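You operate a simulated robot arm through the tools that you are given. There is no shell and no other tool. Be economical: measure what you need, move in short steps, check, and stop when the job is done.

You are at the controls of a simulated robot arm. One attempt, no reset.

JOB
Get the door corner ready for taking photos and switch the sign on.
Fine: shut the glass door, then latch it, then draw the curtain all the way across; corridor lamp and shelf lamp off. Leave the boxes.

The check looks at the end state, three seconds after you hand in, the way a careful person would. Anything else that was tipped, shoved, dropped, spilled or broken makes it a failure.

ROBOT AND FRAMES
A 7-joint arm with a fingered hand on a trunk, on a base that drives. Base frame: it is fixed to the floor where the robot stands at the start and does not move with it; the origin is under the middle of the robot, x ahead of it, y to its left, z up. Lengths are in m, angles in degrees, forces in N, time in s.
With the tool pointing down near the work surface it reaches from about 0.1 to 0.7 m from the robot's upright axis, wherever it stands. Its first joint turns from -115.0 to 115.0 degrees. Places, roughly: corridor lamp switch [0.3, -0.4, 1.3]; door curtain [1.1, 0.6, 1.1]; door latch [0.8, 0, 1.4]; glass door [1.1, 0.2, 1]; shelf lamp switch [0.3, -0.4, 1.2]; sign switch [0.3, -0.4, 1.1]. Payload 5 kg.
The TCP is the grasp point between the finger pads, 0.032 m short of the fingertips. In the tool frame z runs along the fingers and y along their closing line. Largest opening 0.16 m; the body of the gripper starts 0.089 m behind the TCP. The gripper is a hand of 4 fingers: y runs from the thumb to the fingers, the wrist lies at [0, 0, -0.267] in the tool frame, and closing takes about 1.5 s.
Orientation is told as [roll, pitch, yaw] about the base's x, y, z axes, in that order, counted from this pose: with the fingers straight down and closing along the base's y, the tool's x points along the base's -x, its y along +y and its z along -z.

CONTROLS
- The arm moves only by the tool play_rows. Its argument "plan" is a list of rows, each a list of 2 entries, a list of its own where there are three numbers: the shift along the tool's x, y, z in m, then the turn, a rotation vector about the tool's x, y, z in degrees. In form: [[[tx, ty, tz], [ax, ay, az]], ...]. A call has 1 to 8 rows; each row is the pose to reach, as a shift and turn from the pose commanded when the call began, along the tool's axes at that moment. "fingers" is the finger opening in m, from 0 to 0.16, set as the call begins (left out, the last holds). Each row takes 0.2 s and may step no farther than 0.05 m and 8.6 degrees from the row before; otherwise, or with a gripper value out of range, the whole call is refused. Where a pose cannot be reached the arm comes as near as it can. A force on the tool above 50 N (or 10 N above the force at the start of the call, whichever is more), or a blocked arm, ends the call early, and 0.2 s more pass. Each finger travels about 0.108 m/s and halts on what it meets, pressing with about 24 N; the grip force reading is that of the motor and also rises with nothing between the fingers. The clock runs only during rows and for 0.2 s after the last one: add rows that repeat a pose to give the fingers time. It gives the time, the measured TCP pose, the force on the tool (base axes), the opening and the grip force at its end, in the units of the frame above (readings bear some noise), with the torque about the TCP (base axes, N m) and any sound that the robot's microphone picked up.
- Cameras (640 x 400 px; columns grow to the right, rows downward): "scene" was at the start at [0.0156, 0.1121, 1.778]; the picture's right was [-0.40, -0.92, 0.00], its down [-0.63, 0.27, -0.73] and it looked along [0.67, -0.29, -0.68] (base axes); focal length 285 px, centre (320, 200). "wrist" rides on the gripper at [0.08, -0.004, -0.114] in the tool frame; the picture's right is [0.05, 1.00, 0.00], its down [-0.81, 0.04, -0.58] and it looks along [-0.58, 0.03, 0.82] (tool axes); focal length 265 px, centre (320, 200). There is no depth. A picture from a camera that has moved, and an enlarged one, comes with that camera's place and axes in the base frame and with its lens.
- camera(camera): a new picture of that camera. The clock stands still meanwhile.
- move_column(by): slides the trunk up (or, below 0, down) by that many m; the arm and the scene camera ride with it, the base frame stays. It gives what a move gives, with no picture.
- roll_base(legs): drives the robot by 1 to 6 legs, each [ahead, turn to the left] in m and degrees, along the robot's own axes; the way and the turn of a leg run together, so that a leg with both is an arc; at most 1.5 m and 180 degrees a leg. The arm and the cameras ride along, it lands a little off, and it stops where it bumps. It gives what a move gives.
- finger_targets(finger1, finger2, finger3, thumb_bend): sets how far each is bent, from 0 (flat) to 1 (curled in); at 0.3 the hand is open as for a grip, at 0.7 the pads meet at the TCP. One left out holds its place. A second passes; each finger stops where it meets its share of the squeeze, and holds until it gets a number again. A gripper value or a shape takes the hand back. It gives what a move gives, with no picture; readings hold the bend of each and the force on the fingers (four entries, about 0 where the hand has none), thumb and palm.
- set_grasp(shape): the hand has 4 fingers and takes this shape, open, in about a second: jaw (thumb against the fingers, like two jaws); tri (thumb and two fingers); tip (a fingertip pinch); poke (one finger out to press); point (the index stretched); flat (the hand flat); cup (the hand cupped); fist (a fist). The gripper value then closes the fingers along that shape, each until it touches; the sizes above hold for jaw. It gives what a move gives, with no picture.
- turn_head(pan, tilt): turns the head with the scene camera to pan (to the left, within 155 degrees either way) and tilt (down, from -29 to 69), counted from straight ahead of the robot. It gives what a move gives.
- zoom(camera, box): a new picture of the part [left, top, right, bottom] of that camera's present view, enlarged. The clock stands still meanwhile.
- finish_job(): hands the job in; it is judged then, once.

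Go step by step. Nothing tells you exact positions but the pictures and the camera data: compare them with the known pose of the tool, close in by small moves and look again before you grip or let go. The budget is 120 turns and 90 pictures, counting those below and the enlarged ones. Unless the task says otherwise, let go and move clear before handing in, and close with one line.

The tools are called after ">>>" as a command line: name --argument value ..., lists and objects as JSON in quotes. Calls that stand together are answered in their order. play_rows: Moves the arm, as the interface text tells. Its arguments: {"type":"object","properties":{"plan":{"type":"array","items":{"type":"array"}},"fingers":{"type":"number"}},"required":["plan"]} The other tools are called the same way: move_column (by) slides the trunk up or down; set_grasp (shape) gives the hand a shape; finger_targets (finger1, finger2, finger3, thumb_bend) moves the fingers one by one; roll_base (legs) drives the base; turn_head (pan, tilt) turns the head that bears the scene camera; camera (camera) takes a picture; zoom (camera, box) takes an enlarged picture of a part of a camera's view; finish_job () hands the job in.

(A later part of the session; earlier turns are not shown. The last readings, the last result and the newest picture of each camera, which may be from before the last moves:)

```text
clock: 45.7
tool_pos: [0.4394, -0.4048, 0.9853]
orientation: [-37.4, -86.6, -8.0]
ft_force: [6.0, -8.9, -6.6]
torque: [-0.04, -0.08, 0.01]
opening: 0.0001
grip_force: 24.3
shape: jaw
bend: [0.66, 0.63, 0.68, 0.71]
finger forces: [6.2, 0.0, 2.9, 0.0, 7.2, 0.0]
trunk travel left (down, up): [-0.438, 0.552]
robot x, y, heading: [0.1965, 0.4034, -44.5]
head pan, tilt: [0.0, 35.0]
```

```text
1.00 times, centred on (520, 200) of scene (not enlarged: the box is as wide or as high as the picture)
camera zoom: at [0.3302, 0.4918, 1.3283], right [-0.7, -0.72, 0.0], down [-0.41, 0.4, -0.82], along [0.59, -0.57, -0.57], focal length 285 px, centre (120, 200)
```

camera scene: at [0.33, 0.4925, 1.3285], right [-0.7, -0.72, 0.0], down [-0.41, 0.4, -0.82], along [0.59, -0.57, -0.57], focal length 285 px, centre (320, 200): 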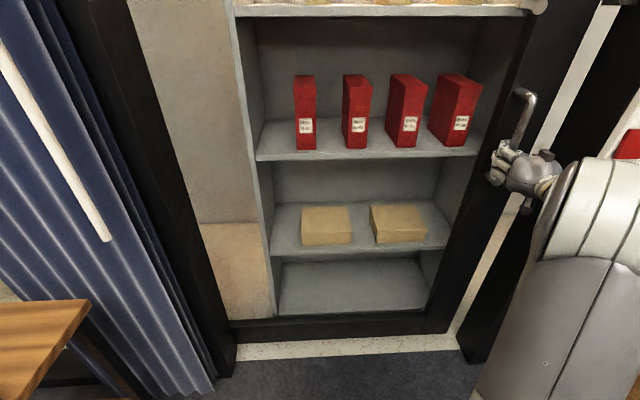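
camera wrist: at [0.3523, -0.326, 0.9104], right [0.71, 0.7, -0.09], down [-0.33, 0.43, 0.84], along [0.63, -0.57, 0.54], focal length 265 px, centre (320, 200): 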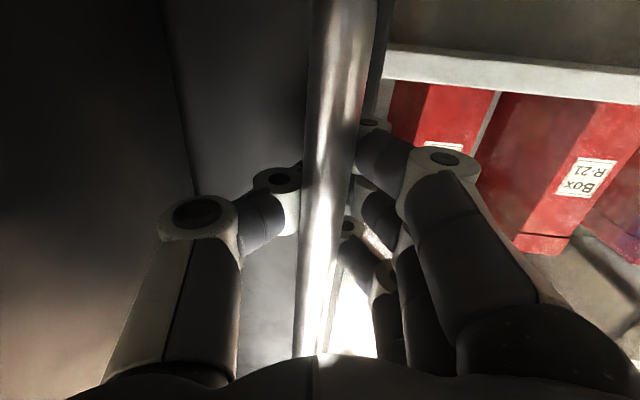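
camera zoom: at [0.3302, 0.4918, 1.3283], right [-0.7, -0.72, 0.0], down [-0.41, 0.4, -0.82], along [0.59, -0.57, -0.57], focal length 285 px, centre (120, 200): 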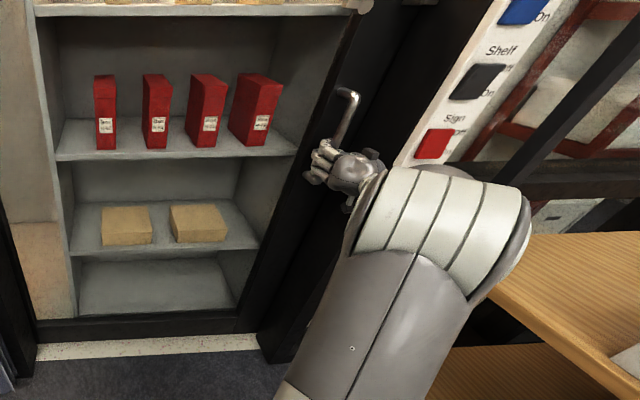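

The gap is no longer visible; I'll push on gently to feel the end stop.

>>> play_rows --plan '[[[0, -0.006, 0.001], [0, 0, 0]], [[0, -0.012, 0.002], [0, 0, 0]], [[0, -0.018, 0.002], [0, 0, 0]], [[0, -0.024, 0.003], [0, 0, 0]], [[0, -0.03, 0.003], [0, 0, 0]], [[0, -0.036, 0.004], [0, 0, 0]], [[0, -0.042, 0.004], [0, 0, 0]], [[0, -0.042, 0.004], [0, 0, 0]]]'

>>> camera --camera "wrist"

```text
clock: 47.3
tool_pos: [0.4291, -0.4256, 0.9888]
orientation: [-43.5, -86.4, -0.3]
ft_force: [16.3, 14.7, -0.5]
torque: [0.11, -0.12, -0.26]
opening: 0.0001
grip_force: 23.7
shape: jaw
bend: [0.66, 0.63, 0.67, 0.71]
finger forces: [11.9, 0.0, 7.7, 0.0, 0.1, 0.0]
trunk travel left (down, up): [-0.438, 0.552]
robot x, y, heading: [0.1989, 0.4016, -43.9]
head pan, tilt: [0.0, 35.0]
stopped in row 7: the force on the tool passed its limit at 53 N (the readings are from after the stop); the commanded pose is now the measured one
```

```text
51 pictures are left
camera wrist: at [0.3398, -0.3505, 0.9139], right [0.69, 0.72, -0.1], down [-0.34, 0.43, 0.84], along [0.65, -0.54, 0.54], focal length 265 px, centre (320, 200)
```

wrist: 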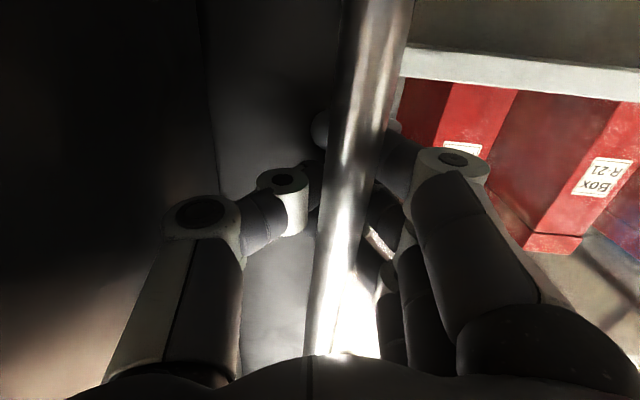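

A firm stop was reached (53 N resisting). I'll open the hand partially and back away to look.

>>> play_rows --plan '[[[0, 0.004, 0], [0, 0, 0]], [[0, 0.004, 0], [0, 0, 0]], [[0, 0.004, 0], [0, 0, 0]], [[0, 0.004, 0], [0, 0, 0]], [[0, 0.004, -0.03], [0, 0, 0]], [[0, 0.004, -0.07], [0, 0, 0]], [[0, 0.004, -0.11], [0, 0, 0]], [[0, 0.004, -0.15], [0, 0, 0]]]' --fingers 0.09

>>> camera --camera "wrist"

>>> camera --camera "scene"

```text
clock: 48.0
tool_pos: [0.4444, -0.4187, 0.9878]
orientation: [-43.5, -86.3, 0.8]
ft_force: [12.9, 26.2, -3.1]
torque: [-0.06, -0.12, -0.8]
opening: 0.072
grip_force: 0.1
shape: jaw
bend: [0.72, 0.72, 0.72, 0.72]
finger forces: [0.1, 0.0, 0.0, 0.0, 39.6, 0.0]
trunk travel left (down, up): [-0.438, 0.552]
robot x, y, heading: [0.1985, 0.4028, -43.6]
head pan, tilt: [0.0, 35.0]
stopped in row 3: the force on the tool passed its limit at 52 N (the readings are from after the stop); the commanded pose is now the measured one
```

```text
50 pictures are left
camera wrist: at [0.3537, -0.3443, 0.9122], right [0.67, 0.74, -0.1], down [-0.34, 0.42, 0.84], along [0.66, -0.53, 0.54], focal length 265 px, centre (320, 200)
```

wrist: 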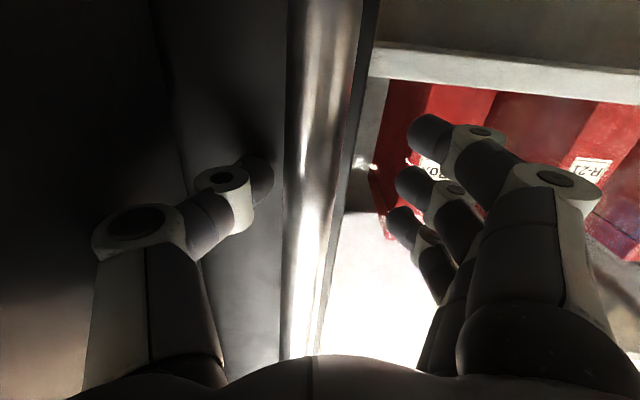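

```text
49 pictures are left
camera scene: at [0.3299, 0.498, 1.3279], right [-0.69, -0.72, 0.0], down [-0.42, 0.39, -0.82], along [0.59, -0.57, -0.57], focal length 285 px, centre (320, 200)
```

scene: 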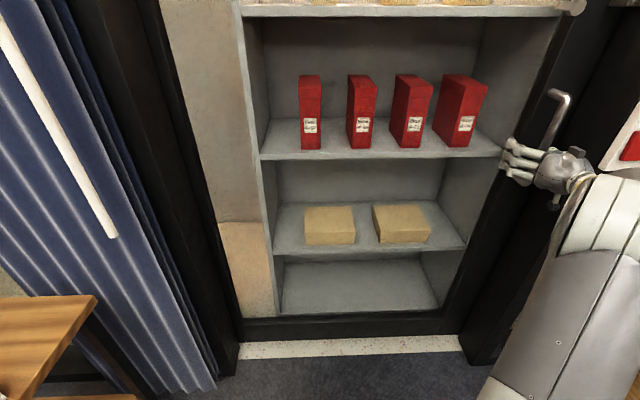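

The thumb touched the post while opening. The handle is free between the fingers, so I'll shift slightly left and back straight off.

>>> play_rows --plan '[[[0, 0.012, 0], [0, 0, 0]], [[0, 0.014, -0.02], [0, 0, 0]], [[0, 0.014, -0.05], [0, 0, 0]], [[0, 0.014, -0.09], [0, 0, 0]], [[0, 0.014, -0.13], [0, 0, 0]]]' --fingers 0.07

>>> camera --camera "wrist"

>>> camera --camera "scene"

```text
clock: 49.2
tool_pos: [0.3538, -0.323, 0.9916]
orientation: [-41.3, -86.4, -1.7]
ft_force: [0.2, 0.2, -0.5]
torque: [-0.03, 0.0, -0.01]
opening: 0.0697
grip_force: 0.1
shape: jaw
bend: [0.73, 0.73, 0.73, 0.7]
finger forces: [0.0, 0.0, 0.0, 0.1, 0.1, 0.1]
trunk travel left (down, up): [-0.438, 0.552]
robot x, y, heading: [0.203, 0.4025, -43.8]
head pan, tilt: [0.0, 35.0]
```

```text
48 pictures are left
camera wrist: at [0.2625, -0.2485, 0.9174], right [0.68, 0.73, -0.09], down [-0.34, 0.42, 0.84], along [0.65, -0.54, 0.54], focal length 265 px, centre (320, 200)
```

wrist: 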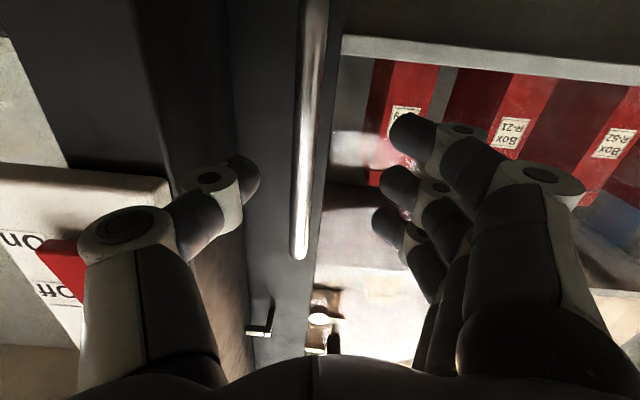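

```text
47 pictures are left
camera scene: at [0.3287, 0.4947, 1.3283], right [-0.69, -0.72, 0.0], down [-0.41, 0.4, -0.82], along [0.59, -0.57, -0.57], focal length 285 px, centre (320, 200)
```

scene: 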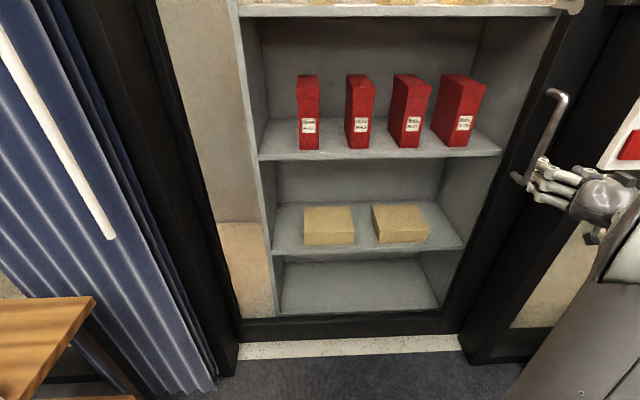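

The door looks closed against the post. I'll back off a little, raise the trunk, and examine the latch and the closing gap.

>>> play_rows --plan '[[[0, 0.03, -0.03], [0, 0, 0]], [[0, 0.06, -0.06], [0, 0, 0]]]'

>>> move_column --by 0.36

>>> camera --camera "wrist"

>>> turn_head --pan -15 --tilt 35

>>> camera --camera "scene"

```text
clock: 49.8
tool_pos: [0.35, -0.239, 0.9947]
orientation: [-41.0, -86.4, -2.3]
ft_force: [-0.3, 0.5, -0.6]
torque: [-0.01, -0.02, -0.02]
opening: 0.07
grip_force: 0.0
shape: jaw
bend: [0.73, 0.73, 0.73, 0.7]
finger forces: [0.0, 0.0, 0.0, 0.0, 0.1, 0.0]
trunk travel left (down, up): [-0.438, 0.552]
robot x, y, heading: [0.1994, 0.4001, -43.5]
head pan, tilt: [0.0, 35.0]
```

```text
clock: 53.3
tool_pos: [0.3503, -0.2401, 1.3543]
orientation: [-41.0, -86.4, -2.0]
ft_force: [-0.3, 0.3, -0.5]
torque: [0.01, -0.02, 0.0]
opening: 0.0701
grip_force: 0.1
shape: jaw
bend: [0.73, 0.73, 0.73, 0.7]
finger forces: [0.1, 0.0, 0.1, 0.0, 0.0, 0.0]
trunk travel left (down, up): [-0.798, 0.192]
robot x, y, heading: [0.2013, 0.4011, -44.1]
head pan, tilt: [0.0, 35.0]
```

```text
46 pictures are left
camera wrist: at [0.2603, -0.1646, 1.279], right [0.68, 0.73, -0.09], down [-0.34, 0.42, 0.84], along [0.65, -0.54, 0.54], focal length 265 px, centre (320, 200)
```

wrist: 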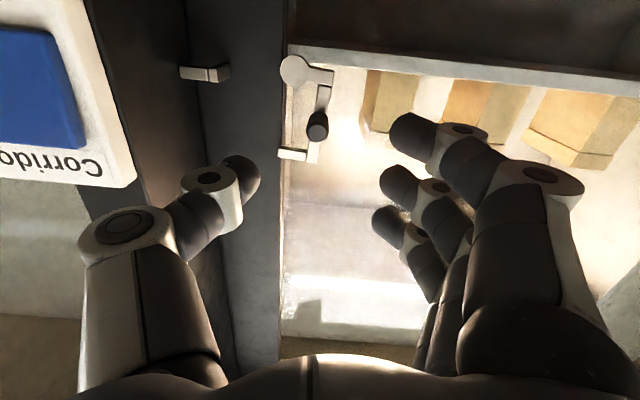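

```text
clock: 54.0
tool_pos: [0.3503, -0.2394, 1.3545]
orientation: [-41.1, -86.5, -2.2]
ft_force: [0.8, -0.1, 0.0]
torque: [0.02, -0.02, 0.03]
opening: 0.0701
grip_force: 0.0
shape: jaw
bend: [0.73, 0.73, 0.73, 0.7]
finger forces: [0.0, 0.0, 0.1, 0.1, 0.0, 0.0]
trunk travel left (down, up): [-0.798, 0.192]
robot x, y, heading: [0.1962, 0.403, -43.6]
head pan, tilt: [-15.0, 35.0]
```

```text
45 pictures are left
camera scene: at [0.3107, 0.4804, 1.6883], right [-0.85, -0.52, 0.0], down [-0.3, 0.49, -0.82], along [0.42, -0.7, -0.57], focal length 285 px, centre (320, 200)
```

scene: 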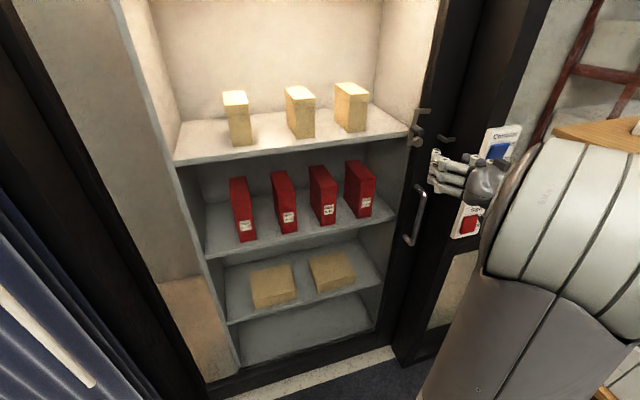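

The latch hub, knob and hook are visible, with the strike on the post at hub height. I'll zoom to triangulate the knob.

>>> zoom --camera "scene" --box '[380, 80, 500, 180]'

>>> zoom --camera "wrist" --box '[160, 30, 360, 190]'

```text
4.00 times, centred on (440, 130) of scene
camera zoom: at [0.3107, 0.4804, 1.6883], right [-0.85, -0.52, 0.0], down [-0.3, 0.49, -0.82], along [0.42, -0.7, -0.57], focal length 1139 px, centre (-160, 480)
```

zoom: 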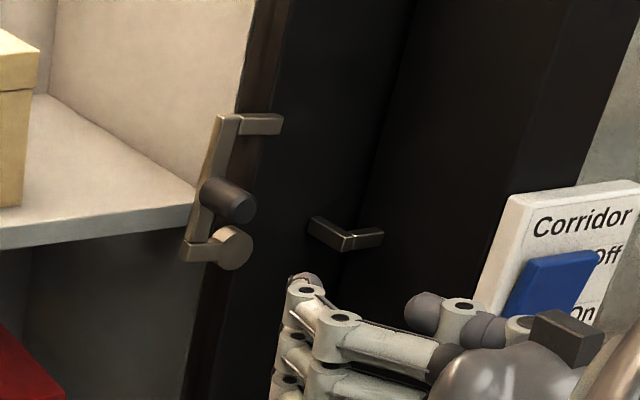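

```text
2.50 times, centred on (260, 110) of wrist
camera zoom: at [0.2603, -0.1646, 1.2791], right [0.68, 0.73, -0.09], down [-0.34, 0.42, 0.84], along [0.65, -0.54, 0.54], focal length 664 px, centre (470, 425)
```

zoom: 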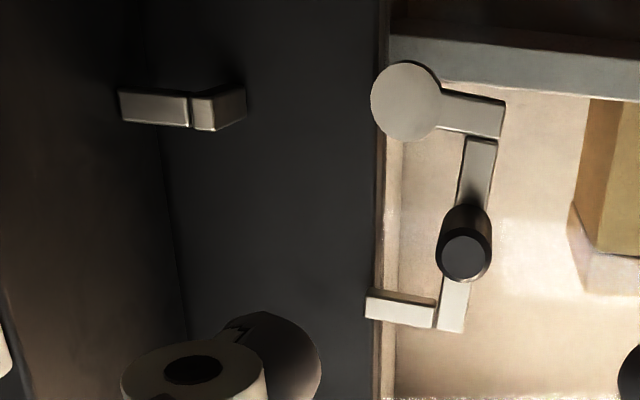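

Triangulated: hub ≈(0.485,-0.409,1.32), knob tip ≈(0.477,-0.358,1.373), strike is level with the hub and exactly the hook's length to the right, so the door is fully shut. I'll approach the knob with a 20° yaw to keep the hand clear of the post.

>>> play_rows --plan '[[[-0.01, -0.001, 0.03], [7, 0, 0]], [[-0.02, -0.002, 0.06], [14, 0, 0]], [[-0.028, -0.002, 0.09], [20, 0, 0]], [[-0.028, -0.002, 0.11], [20, 0, 0]]]' --fingers 0.09

>>> camera --camera "wrist"

>>> zoom --camera "scene" --box '[360, 60, 520, 200]'

```text
clock: 55.0
tool_pos: [0.4289, -0.3165, 1.3763]
orientation: [-60.3, -86.4, -3.1]
ft_force: [0.2, 0.6, 0.5]
torque: [0.0, 0.02, -0.01]
opening: 0.0897
grip_force: 0.1
shape: jaw
bend: [0.72, 0.72, 0.72, 0.7]
finger forces: [0.0, 0.0, 0.1, 0.0, 0.0, 0.0]
trunk travel left (down, up): [-0.798, 0.192]
robot x, y, heading: [0.2003, 0.3985, -43.8]
head pan, tilt: [-15.0, 35.0]
```

```text
42 pictures are left
camera wrist: at [0.3689, -0.2169, 1.3006], right [0.89, 0.45, -0.11], down [-0.17, 0.53, 0.83], along [0.43, -0.72, 0.55], focal length 265 px, centre (320, 200)
```

wrist: 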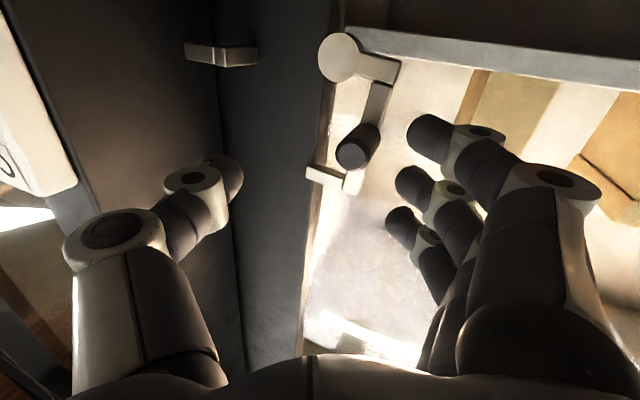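

```text
2.86 times, centred on (440, 130) of scene
camera zoom: at [0.3108, 0.4797, 1.6884], right [-0.86, -0.52, 0.0], down [-0.3, 0.49, -0.82], along [0.42, -0.7, -0.57], focal length 813 px, centre (-23, 400)
```

zoom: 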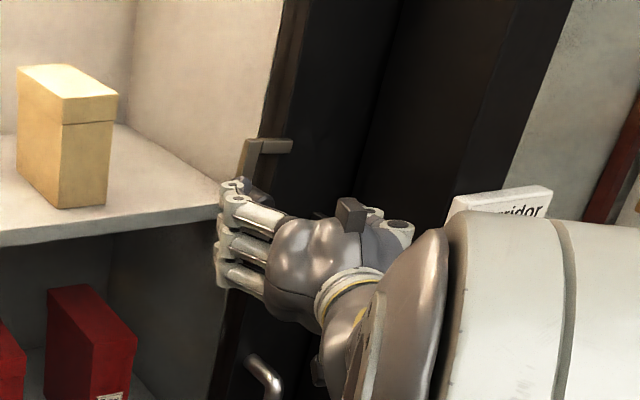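

Predicted and seen knob agree. I'll shift 2.9 cm in y and 5.5 cm forward so the knob lies between the pads, then close.

>>> play_rows --plan '[[[-0.001, 0.015, 0.01], [0, 0, 0]], [[-0.002, 0.029, 0.025], [0, 0, 0]], [[-0.002, 0.029, 0.042], [0, 0, 0]], [[-0.002, 0.029, 0.057], [0, 0, 0]]]' --fingers 0.08

>>> camera --camera "wrist"

```text
clock: 56.0
tool_pos: [0.4822, -0.3559, 1.3768]
orientation: [-61.2, -86.5, -2.1]
ft_force: [0.0, -0.3, 0.1]
torque: [-0.01, -0.01, -0.02]
opening: 0.0806
grip_force: 0.0
shape: jaw
bend: [0.72, 0.72, 0.72, 0.7]
finger forces: [0.1, 0.0, 0.1, 0.1, 0.0, 0.0]
trunk travel left (down, up): [-0.798, 0.192]
robot x, y, heading: [0.1963, 0.401, -43.8]
head pan, tilt: [-15.0, 35.0]
```

```text
40 pictures are left
camera wrist: at [0.4228, -0.2558, 1.2999], right [0.89, 0.45, -0.11], down [-0.17, 0.53, 0.83], along [0.43, -0.72, 0.55], focal length 265 px, centre (320, 200)
```

wrist: 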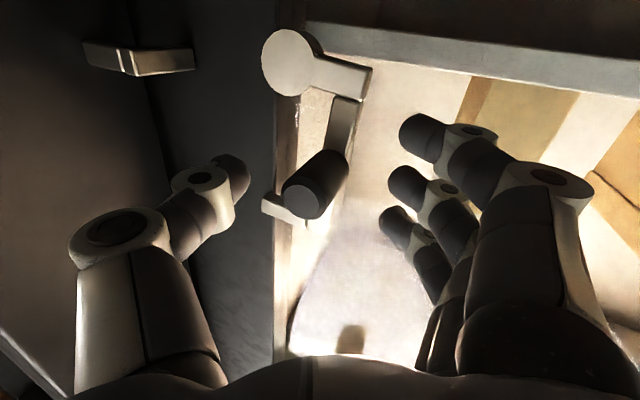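

The knob is between the pads; closing on it.

>>> play_rows --plan '[[[0, 0, 0], [0, 0, 0]], [[0, 0, 0], [0, 0, 0]], [[0, 0, 0], [0, 0, 0]], [[0, 0, 0], [0, 0, 0]], [[0, 0, 0], [0, 0, 0]]]' --fingers 0.0

>>> camera --camera "wrist"

```text
clock: 57.2
tool_pos: [0.4834, -0.3538, 1.3772]
orientation: [-61.3, -86.5, -1.7]
ft_force: [1.2, 0.1, 0.5]
torque: [0.02, -0.01, 0.41]
opening: 0.0198
grip_force: 23.7
shape: jaw
bend: [0.73, 0.73, 0.71, 0.7]
finger forces: [6.1, 6.5, 6.7, 0.0, 21.1, 0.0]
trunk travel left (down, up): [-0.798, 0.192]
robot x, y, heading: [0.1998, 0.4031, -43.7]
head pan, tilt: [-15.0, 35.0]
```

```text
39 pictures are left
camera wrist: at [0.4228, -0.2553, 1.3], right [0.89, 0.45, -0.11], down [-0.17, 0.53, 0.83], along [0.43, -0.72, 0.55], focal length 265 px, centre (320, 200)
```

wrist: 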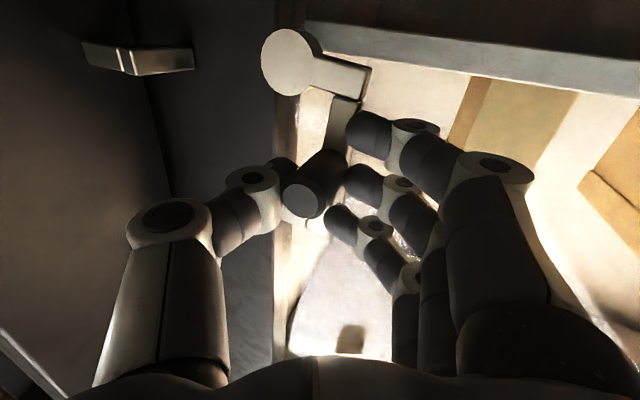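

Gripped (2 cm). I'll swing the knob clockwise along its arc, first 45°.

>>> play_rows --plan '[[[-0.003, -0.007, 0.0026], [0, 0, 0]], [[-0.0055, -0.0144, 0.0052], [0, 0, 0]], [[-0.0068, -0.022, 0.008], [0, 0, 0]], [[-0.0068, -0.0296, 0.0109], [0, 0, 0]], [[-0.006, -0.037, 0.014], [0, 0, 0]], [[-0.0038, -0.0447, 0.017], [0, 0, 0]]]'

>>> camera --camera "wrist"

```text
clock: 58.8
tool_pos: [0.4571, -0.3829, 1.4]
orientation: [-90.2, -86.6, 27.9]
ft_force: [3.7, 16.2, 23.6]
torque: [0.7, -0.96, 1.12]
opening: 0.0189
grip_force: 23.8
shape: jaw
bend: [0.73, 0.74, 0.73, 0.71]
finger forces: [31.1, 0.8, 0.0, 0.0, 12.6, 0.0]
trunk travel left (down, up): [-0.798, 0.192]
robot x, y, heading: [0.201, 0.4033, -43.5]
head pan, tilt: [-15.0, 35.0]
stopped in row 6: the force on the tool passed its limit at 51 N (the readings are from after the stop); the commanded pose is now the measured one
```

```text
38 pictures are left
camera wrist: at [0.3963, -0.2859, 1.3187], right [0.88, 0.46, -0.11], down [-0.19, 0.55, 0.81], along [0.43, -0.69, 0.57], focal length 265 px, centre (320, 200)
```

wrist: 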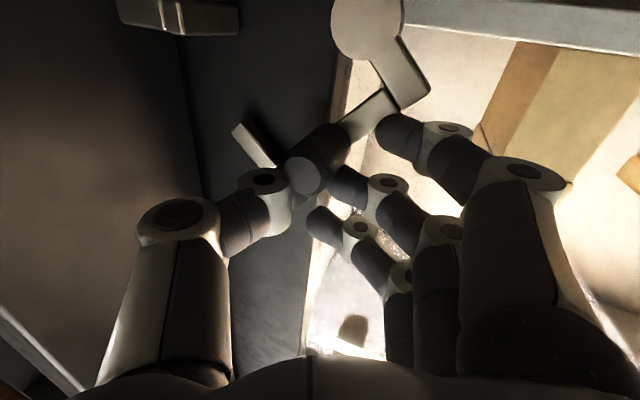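

The latch has turned about 40°; a finger presses on the lever arm, so I'll roll the hand along with it while continuing.

>>> play_rows --plan '[[[0, 0, 0], [0, 0, 8]], [[0, -0.004, 0.001], [0, 0, 16]], [[0.0004, -0.01, 0.004], [0, 0, 24]], [[0.0008, -0.0161, 0.0063], [0, 0, 30]], [[0.003, -0.024, 0.0093], [0, 0, 36]], [[0.0059, -0.0313, 0.0125], [0, 0, 42]], [[0.0114, -0.0405, 0.0165], [0, 0, 48]]]'

>>> camera --camera "wrist"

```text
clock: 60.4
tool_pos: [0.4203, -0.4252, 1.3797]
orientation: [88.6, -45.0, -152.1]
ft_force: [-6.8, -3.1, 7.0]
torque: [-0.08, -0.38, 0.26]
opening: 0.0139
grip_force: 24.2
shape: jaw
bend: [0.73, 0.74, 0.73, 0.74]
finger forces: [12.3, 0.0, 0.0, 0.0, 6.7, 0.0]
trunk travel left (down, up): [-0.798, 0.192]
robot x, y, heading: [0.1992, 0.4042, -43.6]
head pan, tilt: [-15.0, 35.0]
```

```text
37 pictures are left
camera wrist: at [0.4181, -0.2986, 1.3216], right [0.67, 0.33, 0.67], down [-0.74, 0.26, 0.62], along [0.03, -0.91, 0.41], focal length 265 px, centre (320, 200)
```

wrist: 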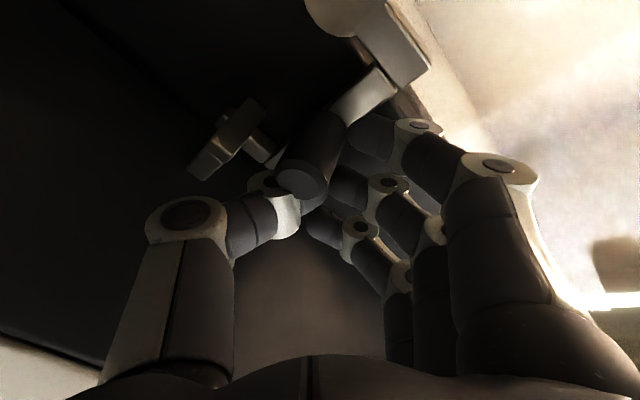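

The hook end is near the strike. Checking from the scene camera.

>>> zoom --camera "scene" --box '[360, 60, 520, 200]'

>>> zoom --camera "wrist" --box '[160, 0, 440, 220]'

```text
2.86 times, centred on (440, 130) of scene
camera zoom: at [0.309, 0.4797, 1.6885], right [-0.85, -0.52, 0.0], down [-0.3, 0.49, -0.82], along [0.43, -0.7, -0.57], focal length 813 px, centre (-23, 400)
```

zoom: 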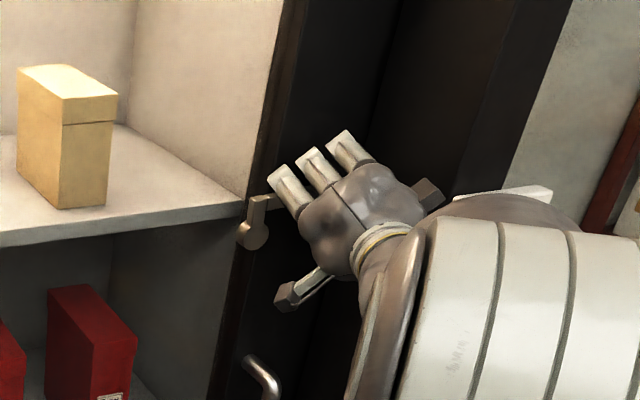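

```text
1.82 times, centred on (300, 110) of wrist
camera zoom: at [0.4181, -0.2986, 1.3216], right [0.67, 0.33, 0.67], down [-0.74, 0.26, 0.62], along [0.03, -0.91, 0.41], focal length 483 px, centre (356, 364)
```

zoom: 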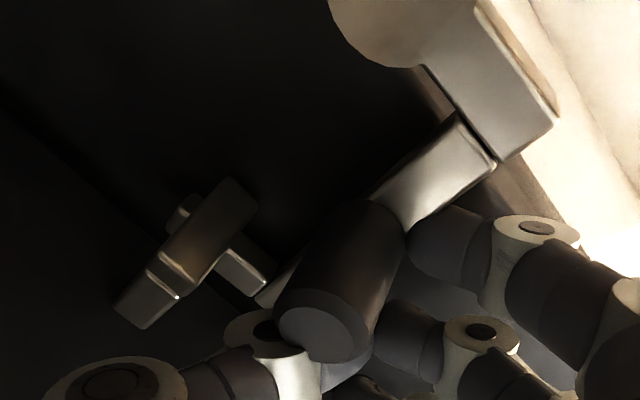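

The lever arm is horizontal and its hook sits in the strike. I'll give a gentle extra press down to seat it.

>>> play_rows --plan '[[[0.003, -0.0027, 0], [0, 0, 0]], [[0.006, -0.0054, 0], [0, 0, 0]], [[0.009, -0.008, 0], [0, 0, 0]]]'

>>> zoom --camera "wrist" --box '[160, 0, 440, 220]'

```text
clock: 61.2
tool_pos: [0.42, -0.4217, 1.3746]
orientation: [89.7, -45.1, -152.7]
ft_force: [-14.9, -15.1, 32.8]
torque: [-0.25, -1.09, -0.32]
opening: 0.0126
grip_force: 23.9
shape: jaw
bend: [0.72, 0.74, 0.73, 0.74]
finger forces: [33.0, 0.1, 0.0, 0.1, 7.1, 0.0]
trunk travel left (down, up): [-0.798, 0.192]
robot x, y, heading: [0.1974, 0.4011, -43.8]
head pan, tilt: [-15.0, 35.0]
```

```text
1.82 times, centred on (300, 110) of wrist
camera zoom: at [0.4176, -0.2965, 1.3151], right [0.66, 0.33, 0.67], down [-0.75, 0.26, 0.61], along [0.03, -0.9, 0.43], focal length 483 px, centre (356, 364)
```

zoom: 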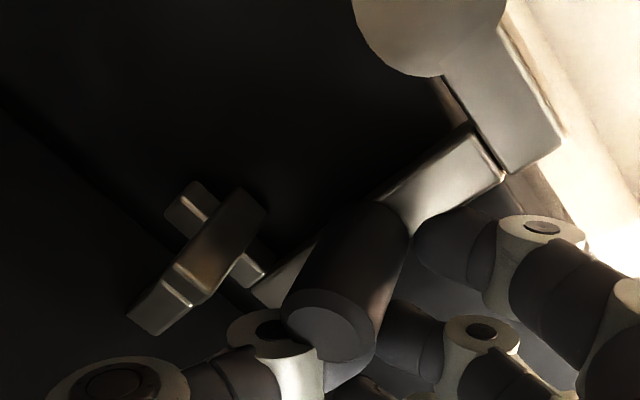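

Firm stop: latch is seated. Release and back away.

>>> play_rows --plan '[[[-0.005, 0.005, 0], [0, 0, 0]], [[-0.005, 0.005, 0], [0, 0, 0]], [[-0.005, 0.005, 0], [0, 0, 0]], [[-0.005, 0.006, -0.03], [0, 0, 0]], [[-0.005, 0.006, -0.06], [0, 0, 0]], [[-0.005, 0.006, -0.1], [0, 0, 0]], [[-0.005, 0.006, -0.14], [0, 0, 0]]]' --fingers 0.06

>>> camera --camera "wrist"

>>> camera --camera "scene"

```text
clock: 62.8
tool_pos: [0.3634, -0.2944, 1.3764]
orientation: [88.7, -45.3, -151.8]
ft_force: [1.0, 0.7, 0.0]
torque: [0.0, 0.02, 0.04]
opening: 0.0595
grip_force: 0.0
shape: jaw
bend: [0.73, 0.73, 0.73, 0.7]
finger forces: [0.0, 0.0, 0.0, 0.0, 0.0, 0.0]
trunk travel left (down, up): [-0.798, 0.192]
robot x, y, heading: [0.2021, 0.4053, -43.5]
head pan, tilt: [-15.0, 35.0]
```

```text
33 pictures are left
camera wrist: at [0.3589, -0.1687, 1.3184], right [0.67, 0.33, 0.67], down [-0.74, 0.26, 0.62], along [0.03, -0.91, 0.42], focal length 265 px, centre (320, 200)
```

wrist: 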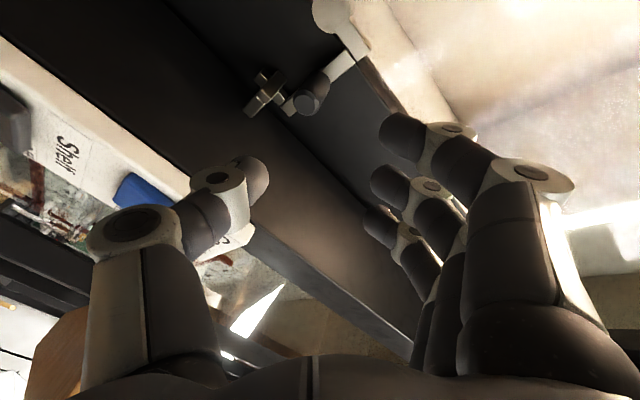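

```text
32 pictures are left
camera scene: at [0.3105, 0.482, 1.6883], right [-0.85, -0.52, 0.0], down [-0.3, 0.49, -0.82], along [0.43, -0.7, -0.57], focal length 285 px, centre (320, 200)
```

scene: 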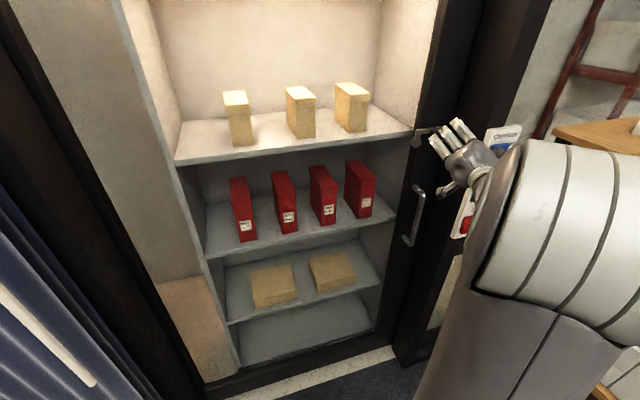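

The door is shut and latched. Now the switches: I'll un-roll the hand and move it aside to see the panel.

>>> play_rows --plan '[[[0.013, 0.014, -0.022], [0, 0, -8]], [[0.026, 0.027, -0.043], [0, 0, -16]], [[0.039, 0.041, -0.065], [0, 0, -24]], [[0.051, 0.055, -0.086], [0, 0, -32]], [[0.064, 0.068, -0.108], [0, 0, -40]], [[0.077, 0.082, -0.129], [0, 0, -48]]]'

>>> turn_head --pan -30 --tilt 30

>>> camera --camera "scene"

>>> camera --camera "wrist"

```text
clock: 64.2
tool_pos: [0.4065, -0.1388, 1.3623]
orientation: [-73.8, -86.5, 11.0]
ft_force: [0.4, -0.5, -0.1]
torque: [0.01, 0.0, -0.02]
opening: 0.0597
grip_force: 0.0
shape: jaw
bend: [0.73, 0.73, 0.73, 0.7]
finger forces: [0.0, 0.0, 0.0, 0.0, 0.0, 0.1]
out of reach, approached as far as the arm can: row 6
trunk travel left (down, up): [-0.798, 0.192]
robot x, y, heading: [0.2007, 0.4023, -43.6]
head pan, tilt: [-15.0, 35.0]
```

```text
clock: 65.0
tool_pos: [0.4068, -0.1371, 1.3636]
orientation: [-74.2, -86.7, 11.5]
ft_force: [0.5, -0.3, -1.0]
torque: [-0.02, -0.02, 0.01]
opening: 0.0599
grip_force: 0.0
shape: jaw
bend: [0.73, 0.73, 0.73, 0.7]
finger forces: [0.1, 0.1, 0.0, 0.0, 0.0, 0.0]
trunk travel left (down, up): [-0.798, 0.192]
robot x, y, heading: [0.2034, 0.4033, -43.5]
head pan, tilt: [-30.0, 30.0]
```

```text
31 pictures are left
camera scene: at [0.2906, 0.4691, 1.6961], right [-0.96, -0.28, 0.0], down [-0.14, 0.48, -0.87], along [0.24, -0.83, -0.5], focal length 285 px, centre (320, 200)
```

scene: 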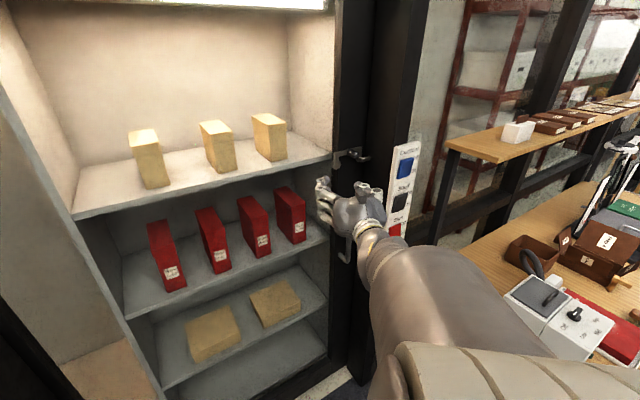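

```text
30 pictures are left
camera wrist: at [0.3459, -0.0398, 1.2857], right [0.88, 0.46, -0.11], down [-0.18, 0.54, 0.82], along [0.43, -0.71, 0.56], focal length 265 px, centre (320, 200)
```

wrist: 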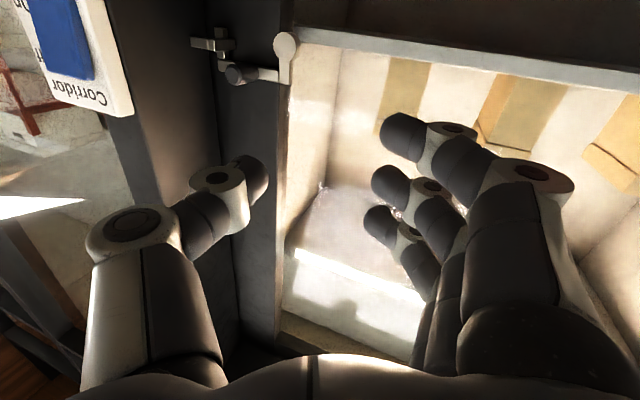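

Latch is clearly engaged. Zooming on the switch panel.

>>> zoom --camera "scene" --box '[360, 130, 460, 250]'

```text
3.33 times, centred on (410, 190) of scene
camera zoom: at [0.2906, 0.4691, 1.6961], right [-0.96, -0.28, 0.0], down [-0.14, 0.48, -0.87], along [0.24, -0.83, -0.5], focal length 949 px, centre (20, 233)
```

zoom: 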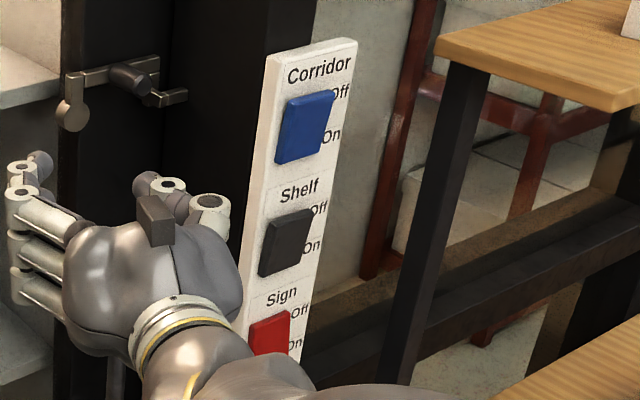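

Switch centres: corridor (0.267,-0.408,1.33), shelf z≈1.20, sign z≈1.09. I'll set the poke shape and move in front of the panel to see rocker states.

>>> set_grasp --shape "poke"

>>> play_rows --plan '[[[0, -0.03, -0.03], [0, 0, 0]], [[0.01, -0.065, -0.05], [0, 0, 0]], [[0.02, -0.1, -0.07], [0, 0, 0]], [[0.03, -0.14, -0.07], [0, 0, 0]], [[0.05, -0.18, -0.07], [0, 0, 0]], [[0.06, -0.22, -0.07], [0, 0, 0]]]'

>>> camera --camera "wrist"

>>> camera --camera "scene"

```text
clock: 65.8
tool_pos: [0.4055, -0.1376, 1.3654]
orientation: [-74.1, -86.8, 11.5]
ft_force: [-0.4, -0.5, -0.1]
torque: [-0.02, 0.01, -0.01]
opening: 0.0001
grip_force: 0.0
shape: poke
bend: [1.0, 1.0, 1.0, 0.47]
finger forces: [0.0, 0.1, 0.1, 0.0, 0.0, 0.1]
trunk travel left (down, up): [-0.798, 0.192]
robot x, y, heading: [0.1993, 0.4024, -44.1]
head pan, tilt: [-30.0, 30.0]
```

```text
clock: 67.2
tool_pos: [0.1728, -0.1755, 1.3184]
orientation: [-72.8, -86.8, 10.1]
ft_force: [-0.6, -0.2, -0.3]
torque: [0.01, -0.01, 0.01]
opening: 0.0001
grip_force: 0.1
shape: poke
bend: [1.0, 1.0, 1.0, 0.47]
finger forces: [0.0, 0.0, 0.0, 0.0, 0.0, 0.0]
out of reach, approached as far as the arm can: row 1, 2
trunk travel left (down, up): [-0.798, 0.192]
robot x, y, heading: [0.2009, 0.4021, -43.7]
head pan, tilt: [-30.0, 30.0]
```

```text
28 pictures are left
camera wrist: at [0.1136, -0.0782, 1.2416], right [0.88, 0.46, -0.11], down [-0.18, 0.54, 0.82], along [0.43, -0.71, 0.56], focal length 265 px, centre (320, 200)
```

wrist: 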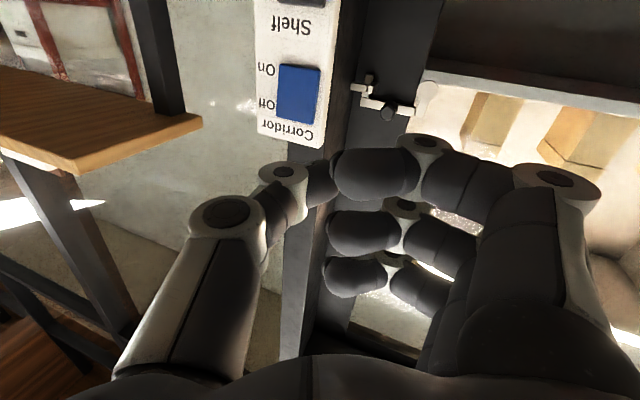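

```text
27 pictures are left
camera scene: at [0.2894, 0.4676, 1.6962], right [-0.96, -0.28, 0.0], down [-0.14, 0.48, -0.87], along [0.24, -0.83, -0.5], focal length 285 px, centre (320, 200)
```

scene: 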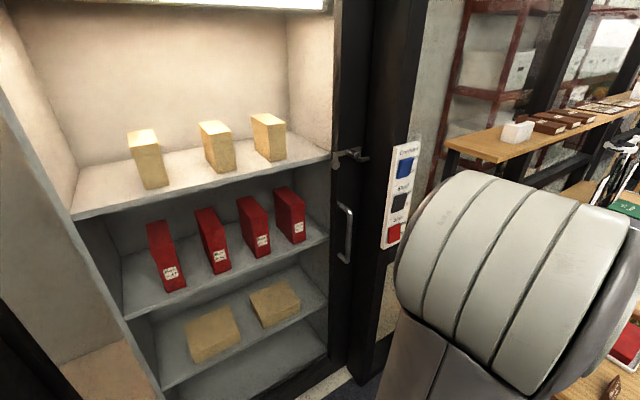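

The panel is now unobstructed in the scene view. I'll zoom on it, and try the "point" shape since "poke" shows all fingers curled.

>>> zoom --camera "scene" --box '[370, 135, 430, 255]'

>>> set_grasp --shape "point"

>>> camera --camera "wrist"

```text
3.33 times, centred on (400, 195) of scene
camera zoom: at [0.2894, 0.4676, 1.6962], right [-0.96, -0.28, 0.0], down [-0.14, 0.48, -0.87], along [0.24, -0.83, -0.5], focal length 949 px, centre (53, 217)
```

zoom: 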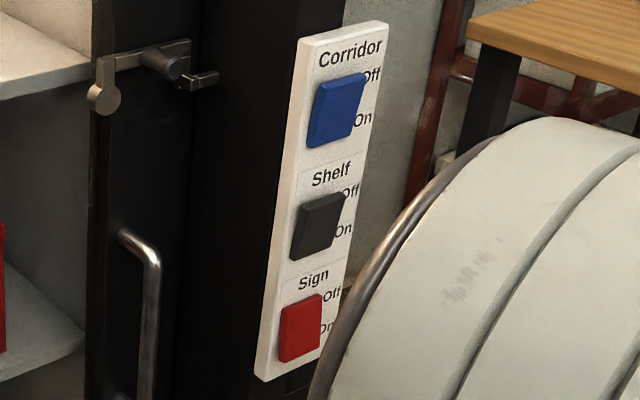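

```text
clock: 68.2
tool_pos: [0.174, -0.1762, 1.3213]
orientation: [-74.5, -86.6, 11.8]
ft_force: [1.0, 0.6, 0.9]
torque: [0.02, 0.02, -0.03]
opening: 0.1526
grip_force: 0.1
shape: point
bend: [0.3, 1.0, 1.0, 0.54]
finger forces: [0.1, 0.0, 0.0, 0.0, 0.0, 0.1]
trunk travel left (down, up): [-0.798, 0.192]
robot x, y, heading: [0.1978, 0.4012, -43.8]
head pan, tilt: [-30.0, 30.0]
```

```text
25 pictures are left
camera wrist: at [0.115, -0.0768, 1.2425], right [0.88, 0.46, -0.11], down [-0.18, 0.54, 0.82], along [0.43, -0.71, 0.56], focal length 265 px, centre (320, 200)
```

wrist: 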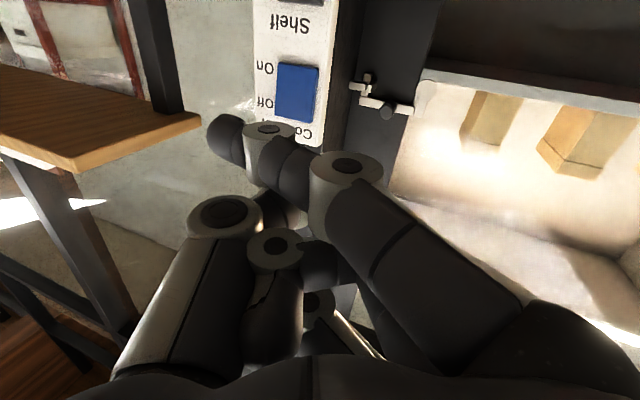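

Corridor and shelf rockers have their tops sticking out (On); sign's bottom sticks out (Off). I'll try the "tip" pinch, closed, as a compact pressing tip.

>>> set_grasp --shape "tip"

>>> play_rows --plan '[[[0, 0, 0], [0, 0, 0]], [[0, 0, 0], [0, 0, 0]], [[0, 0, 0], [0, 0, 0]], [[0, 0, 0], [0, 0, 0]], [[0, 0, 0], [0, 0, 0]], [[0, 0, 0], [0, 0, 0]], [[0, 0, 0], [0, 0, 0]]]' --fingers 0.0

>>> camera --camera "wrist"

```text
clock: 69.0
tool_pos: [0.1744, -0.1745, 1.3213]
orientation: [-74.4, -86.6, 11.5]
ft_force: [0.4, 0.0, 0.0]
torque: [-0.01, -0.02, 0.03]
opening: 0.1598
grip_force: 0.0
shape: tip
bend: [0.01, 0.3, 0.01, 0.3]
finger forces: [0.0, 0.0, 0.0, 0.0, 0.0, 0.0]
trunk travel left (down, up): [-0.798, 0.192]
robot x, y, heading: [0.2006, 0.4032, -43.5]
head pan, tilt: [-30.0, 30.0]
```

```text
clock: 70.7
tool_pos: [0.1743, -0.1745, 1.3208]
orientation: [-74.4, -86.6, 11.6]
ft_force: [-0.1, 0.4, 0.3]
torque: [0.04, 0.0, 0.02]
opening: 0.0
grip_force: 23.7
shape: tip
bend: [0.27, 0.64, 0.27, 0.67]
finger forces: [0.0, 0.0, 0.1, 0.1, 0.0, 0.0]
trunk travel left (down, up): [-0.798, 0.192]
robot x, y, heading: [0.2028, 0.4011, -43.6]
head pan, tilt: [-30.0, 30.0]
```

```text
24 pictures are left
camera wrist: at [0.1148, -0.0771, 1.2424], right [0.88, 0.46, -0.11], down [-0.18, 0.54, 0.82], along [0.43, -0.71, 0.56], focal length 265 px, centre (320, 200)
```

wrist: 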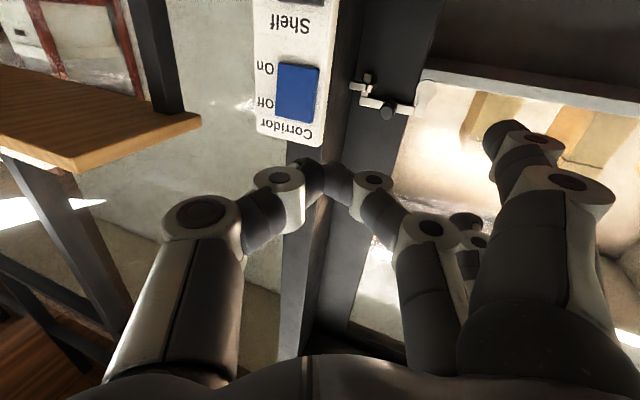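

The pinch tip is on the tool axis about 3.5 cm past the TCP. I'll curl the two spare fingers and move up close to the corridor switch's top half.

>>> finger_targets --finger1 0.95 --finger3 0.95

>>> play_rows --plan '[[[-0.009, -0.01, 0.04], [0, 0, 0]], [[-0.018, -0.02, 0.08], [0, 0, 0]], [[-0.0272, -0.03, 0.12], [0, 0, 0]], [[-0.0272, -0.03, 0.165], [0, 0, 0]], [[-0.0272, -0.03, 0.18], [0, 0, 0]]]'

>>> camera --camera "wrist"

>>> zoom --camera "scene" --box '[340, 120, 460, 260]'

```text
clock: 71.7
tool_pos: [0.1746, -0.1747, 1.3203]
orientation: [-74.4, -86.6, 11.6]
ft_force: [0.4, 0.3, -0.2]
torque: [0.02, -0.01, 0.0]
opening: 0.0428
grip_force: 0.1
shape: fingers
bend: [0.95, 0.64, 0.95, 0.67]
finger forces: [0.0, 0.0, 0.1, 0.1, 0.0, 0.0]
trunk travel left (down, up): [-0.798, 0.192]
robot x, y, heading: [0.2013, 0.4026, -43.7]
head pan, tilt: [-30.0, 30.0]
```

```text
clock: 72.8
tool_pos: [0.2289, -0.3469, 1.3426]
orientation: [-74.3, -86.6, 11.5]
ft_force: [0.2, 0.3, -0.3]
torque: [0.0, -0.04, 0.02]
opening: 0.0428
grip_force: 0.1
shape: fingers
bend: [0.95, 0.64, 0.95, 0.67]
finger forces: [0.0, 0.1, 0.1, 0.0, 0.0, 0.0]
trunk travel left (down, up): [-0.798, 0.192]
robot x, y, heading: [0.2011, 0.4047, -43.8]
head pan, tilt: [-30.0, 30.0]
```

```text
23 pictures are left
camera wrist: at [0.1696, -0.2494, 1.2656], right [0.88, 0.46, -0.11], down [-0.18, 0.54, 0.82], along [0.43, -0.71, 0.56], focal length 265 px, centre (320, 200)
```

wrist: 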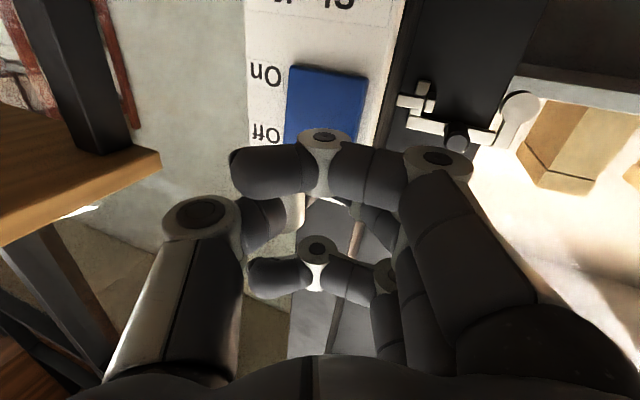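

```text
2.86 times, centred on (400, 190) of scene
camera zoom: at [0.2902, 0.469, 1.6961], right [-0.96, -0.28, 0.0], down [-0.14, 0.48, -0.87], along [0.24, -0.83, -0.5], focal length 813 px, centre (91, 229)
```

zoom: 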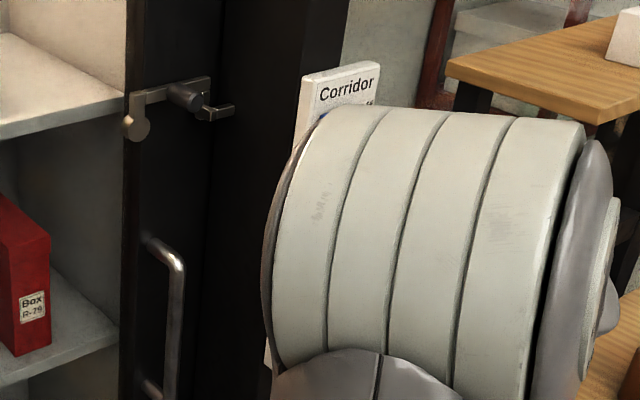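

Aligned with the corridor switch's Off half. Pressing slowly.

>>> play_rows --plan '[[[0, 0, 0.012], [0, 0, 0]], [[0, 0, 0.022], [0, 0, 0]], [[0, 0, 0.03], [0, 0, 0]], [[0, 0, 0.037], [0, 0, 0]], [[0, 0, 0.043], [0, 0, 0]], [[0, 0, 0.048], [0, 0, 0]]]'

>>> camera --camera "wrist"

```text
clock: 74.2
tool_pos: [0.2469, -0.3847, 1.3472]
orientation: [-77.0, -86.7, 13.8]
ft_force: [-17.4, 28.5, -2.3]
torque: [0.23, 0.17, -0.09]
opening: 0.0426
grip_force: 0.2
shape: fingers
bend: [0.95, 0.69, 0.95, 0.68]
finger forces: [0.0, 0.0, 0.1, 0.1, 0.0, 0.0]
trunk travel left (down, up): [-0.798, 0.192]
robot x, y, heading: [0.2, 0.3983, -43.7]
head pan, tilt: [-30.0, 30.0]
heard: click
```

```text
21 pictures are left
camera wrist: at [0.1881, -0.2861, 1.2685], right [0.89, 0.45, -0.11], down [-0.18, 0.55, 0.82], along [0.43, -0.71, 0.56], focal length 265 px, centre (320, 200)
```

wrist: 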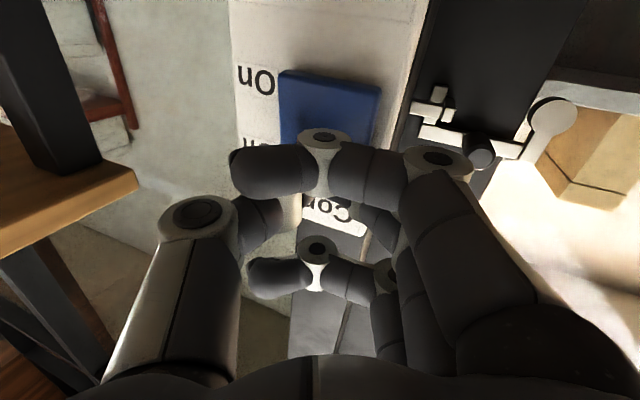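

Click heard — corridor off. Back off, lower 0.125 m, and press the shelf switch's Off half.

>>> play_rows --plan '[[[0, 0, -0.025], [0, 0, 0]], [[0, 0, -0.05], [0, 0, 0]]]'

>>> move_column --by -0.122

>>> camera --camera "wrist"

```text
clock: 74.8
tool_pos: [0.2293, -0.3466, 1.3456]
orientation: [-74.3, -86.5, 11.5]
ft_force: [-0.4, -0.5, 0.2]
torque: [-0.01, -0.01, 0.01]
opening: 0.0425
grip_force: 0.1
shape: fingers
bend: [0.95, 0.66, 0.95, 0.68]
finger forces: [0.0, 0.0, 0.0, 0.1, 0.0, 0.0]
trunk travel left (down, up): [-0.798, 0.192]
robot x, y, heading: [0.1987, 0.4006, -43.5]
head pan, tilt: [-30.0, 30.0]
```

```text
clock: 76.4
tool_pos: [0.2286, -0.346, 1.2239]
orientation: [-74.5, -86.7, 11.7]
ft_force: [0.3, -0.2, -0.1]
torque: [0.02, 0.0, 0.01]
opening: 0.0422
grip_force: 0.0
shape: fingers
bend: [0.95, 0.66, 0.95, 0.68]
finger forces: [0.0, 0.0, 0.0, 0.1, 0.0, 0.1]
trunk travel left (down, up): [-0.676, 0.314]
robot x, y, heading: [0.1986, 0.4014, -43.5]
head pan, tilt: [-30.0, 30.0]
```

```text
20 pictures are left
camera wrist: at [0.1692, -0.2482, 1.1451], right [0.88, 0.46, -0.11], down [-0.18, 0.54, 0.82], along [0.43, -0.71, 0.56], focal length 265 px, centre (320, 200)
```

wrist: 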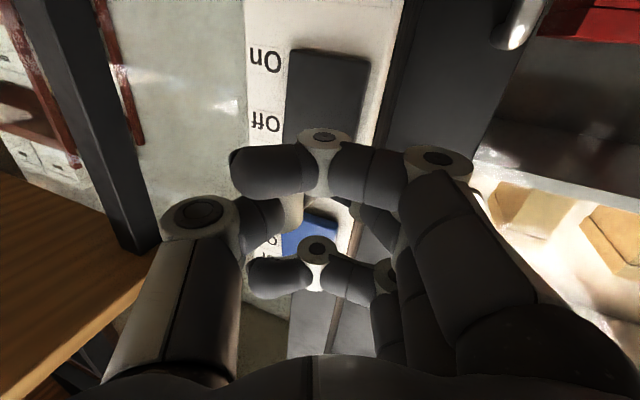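

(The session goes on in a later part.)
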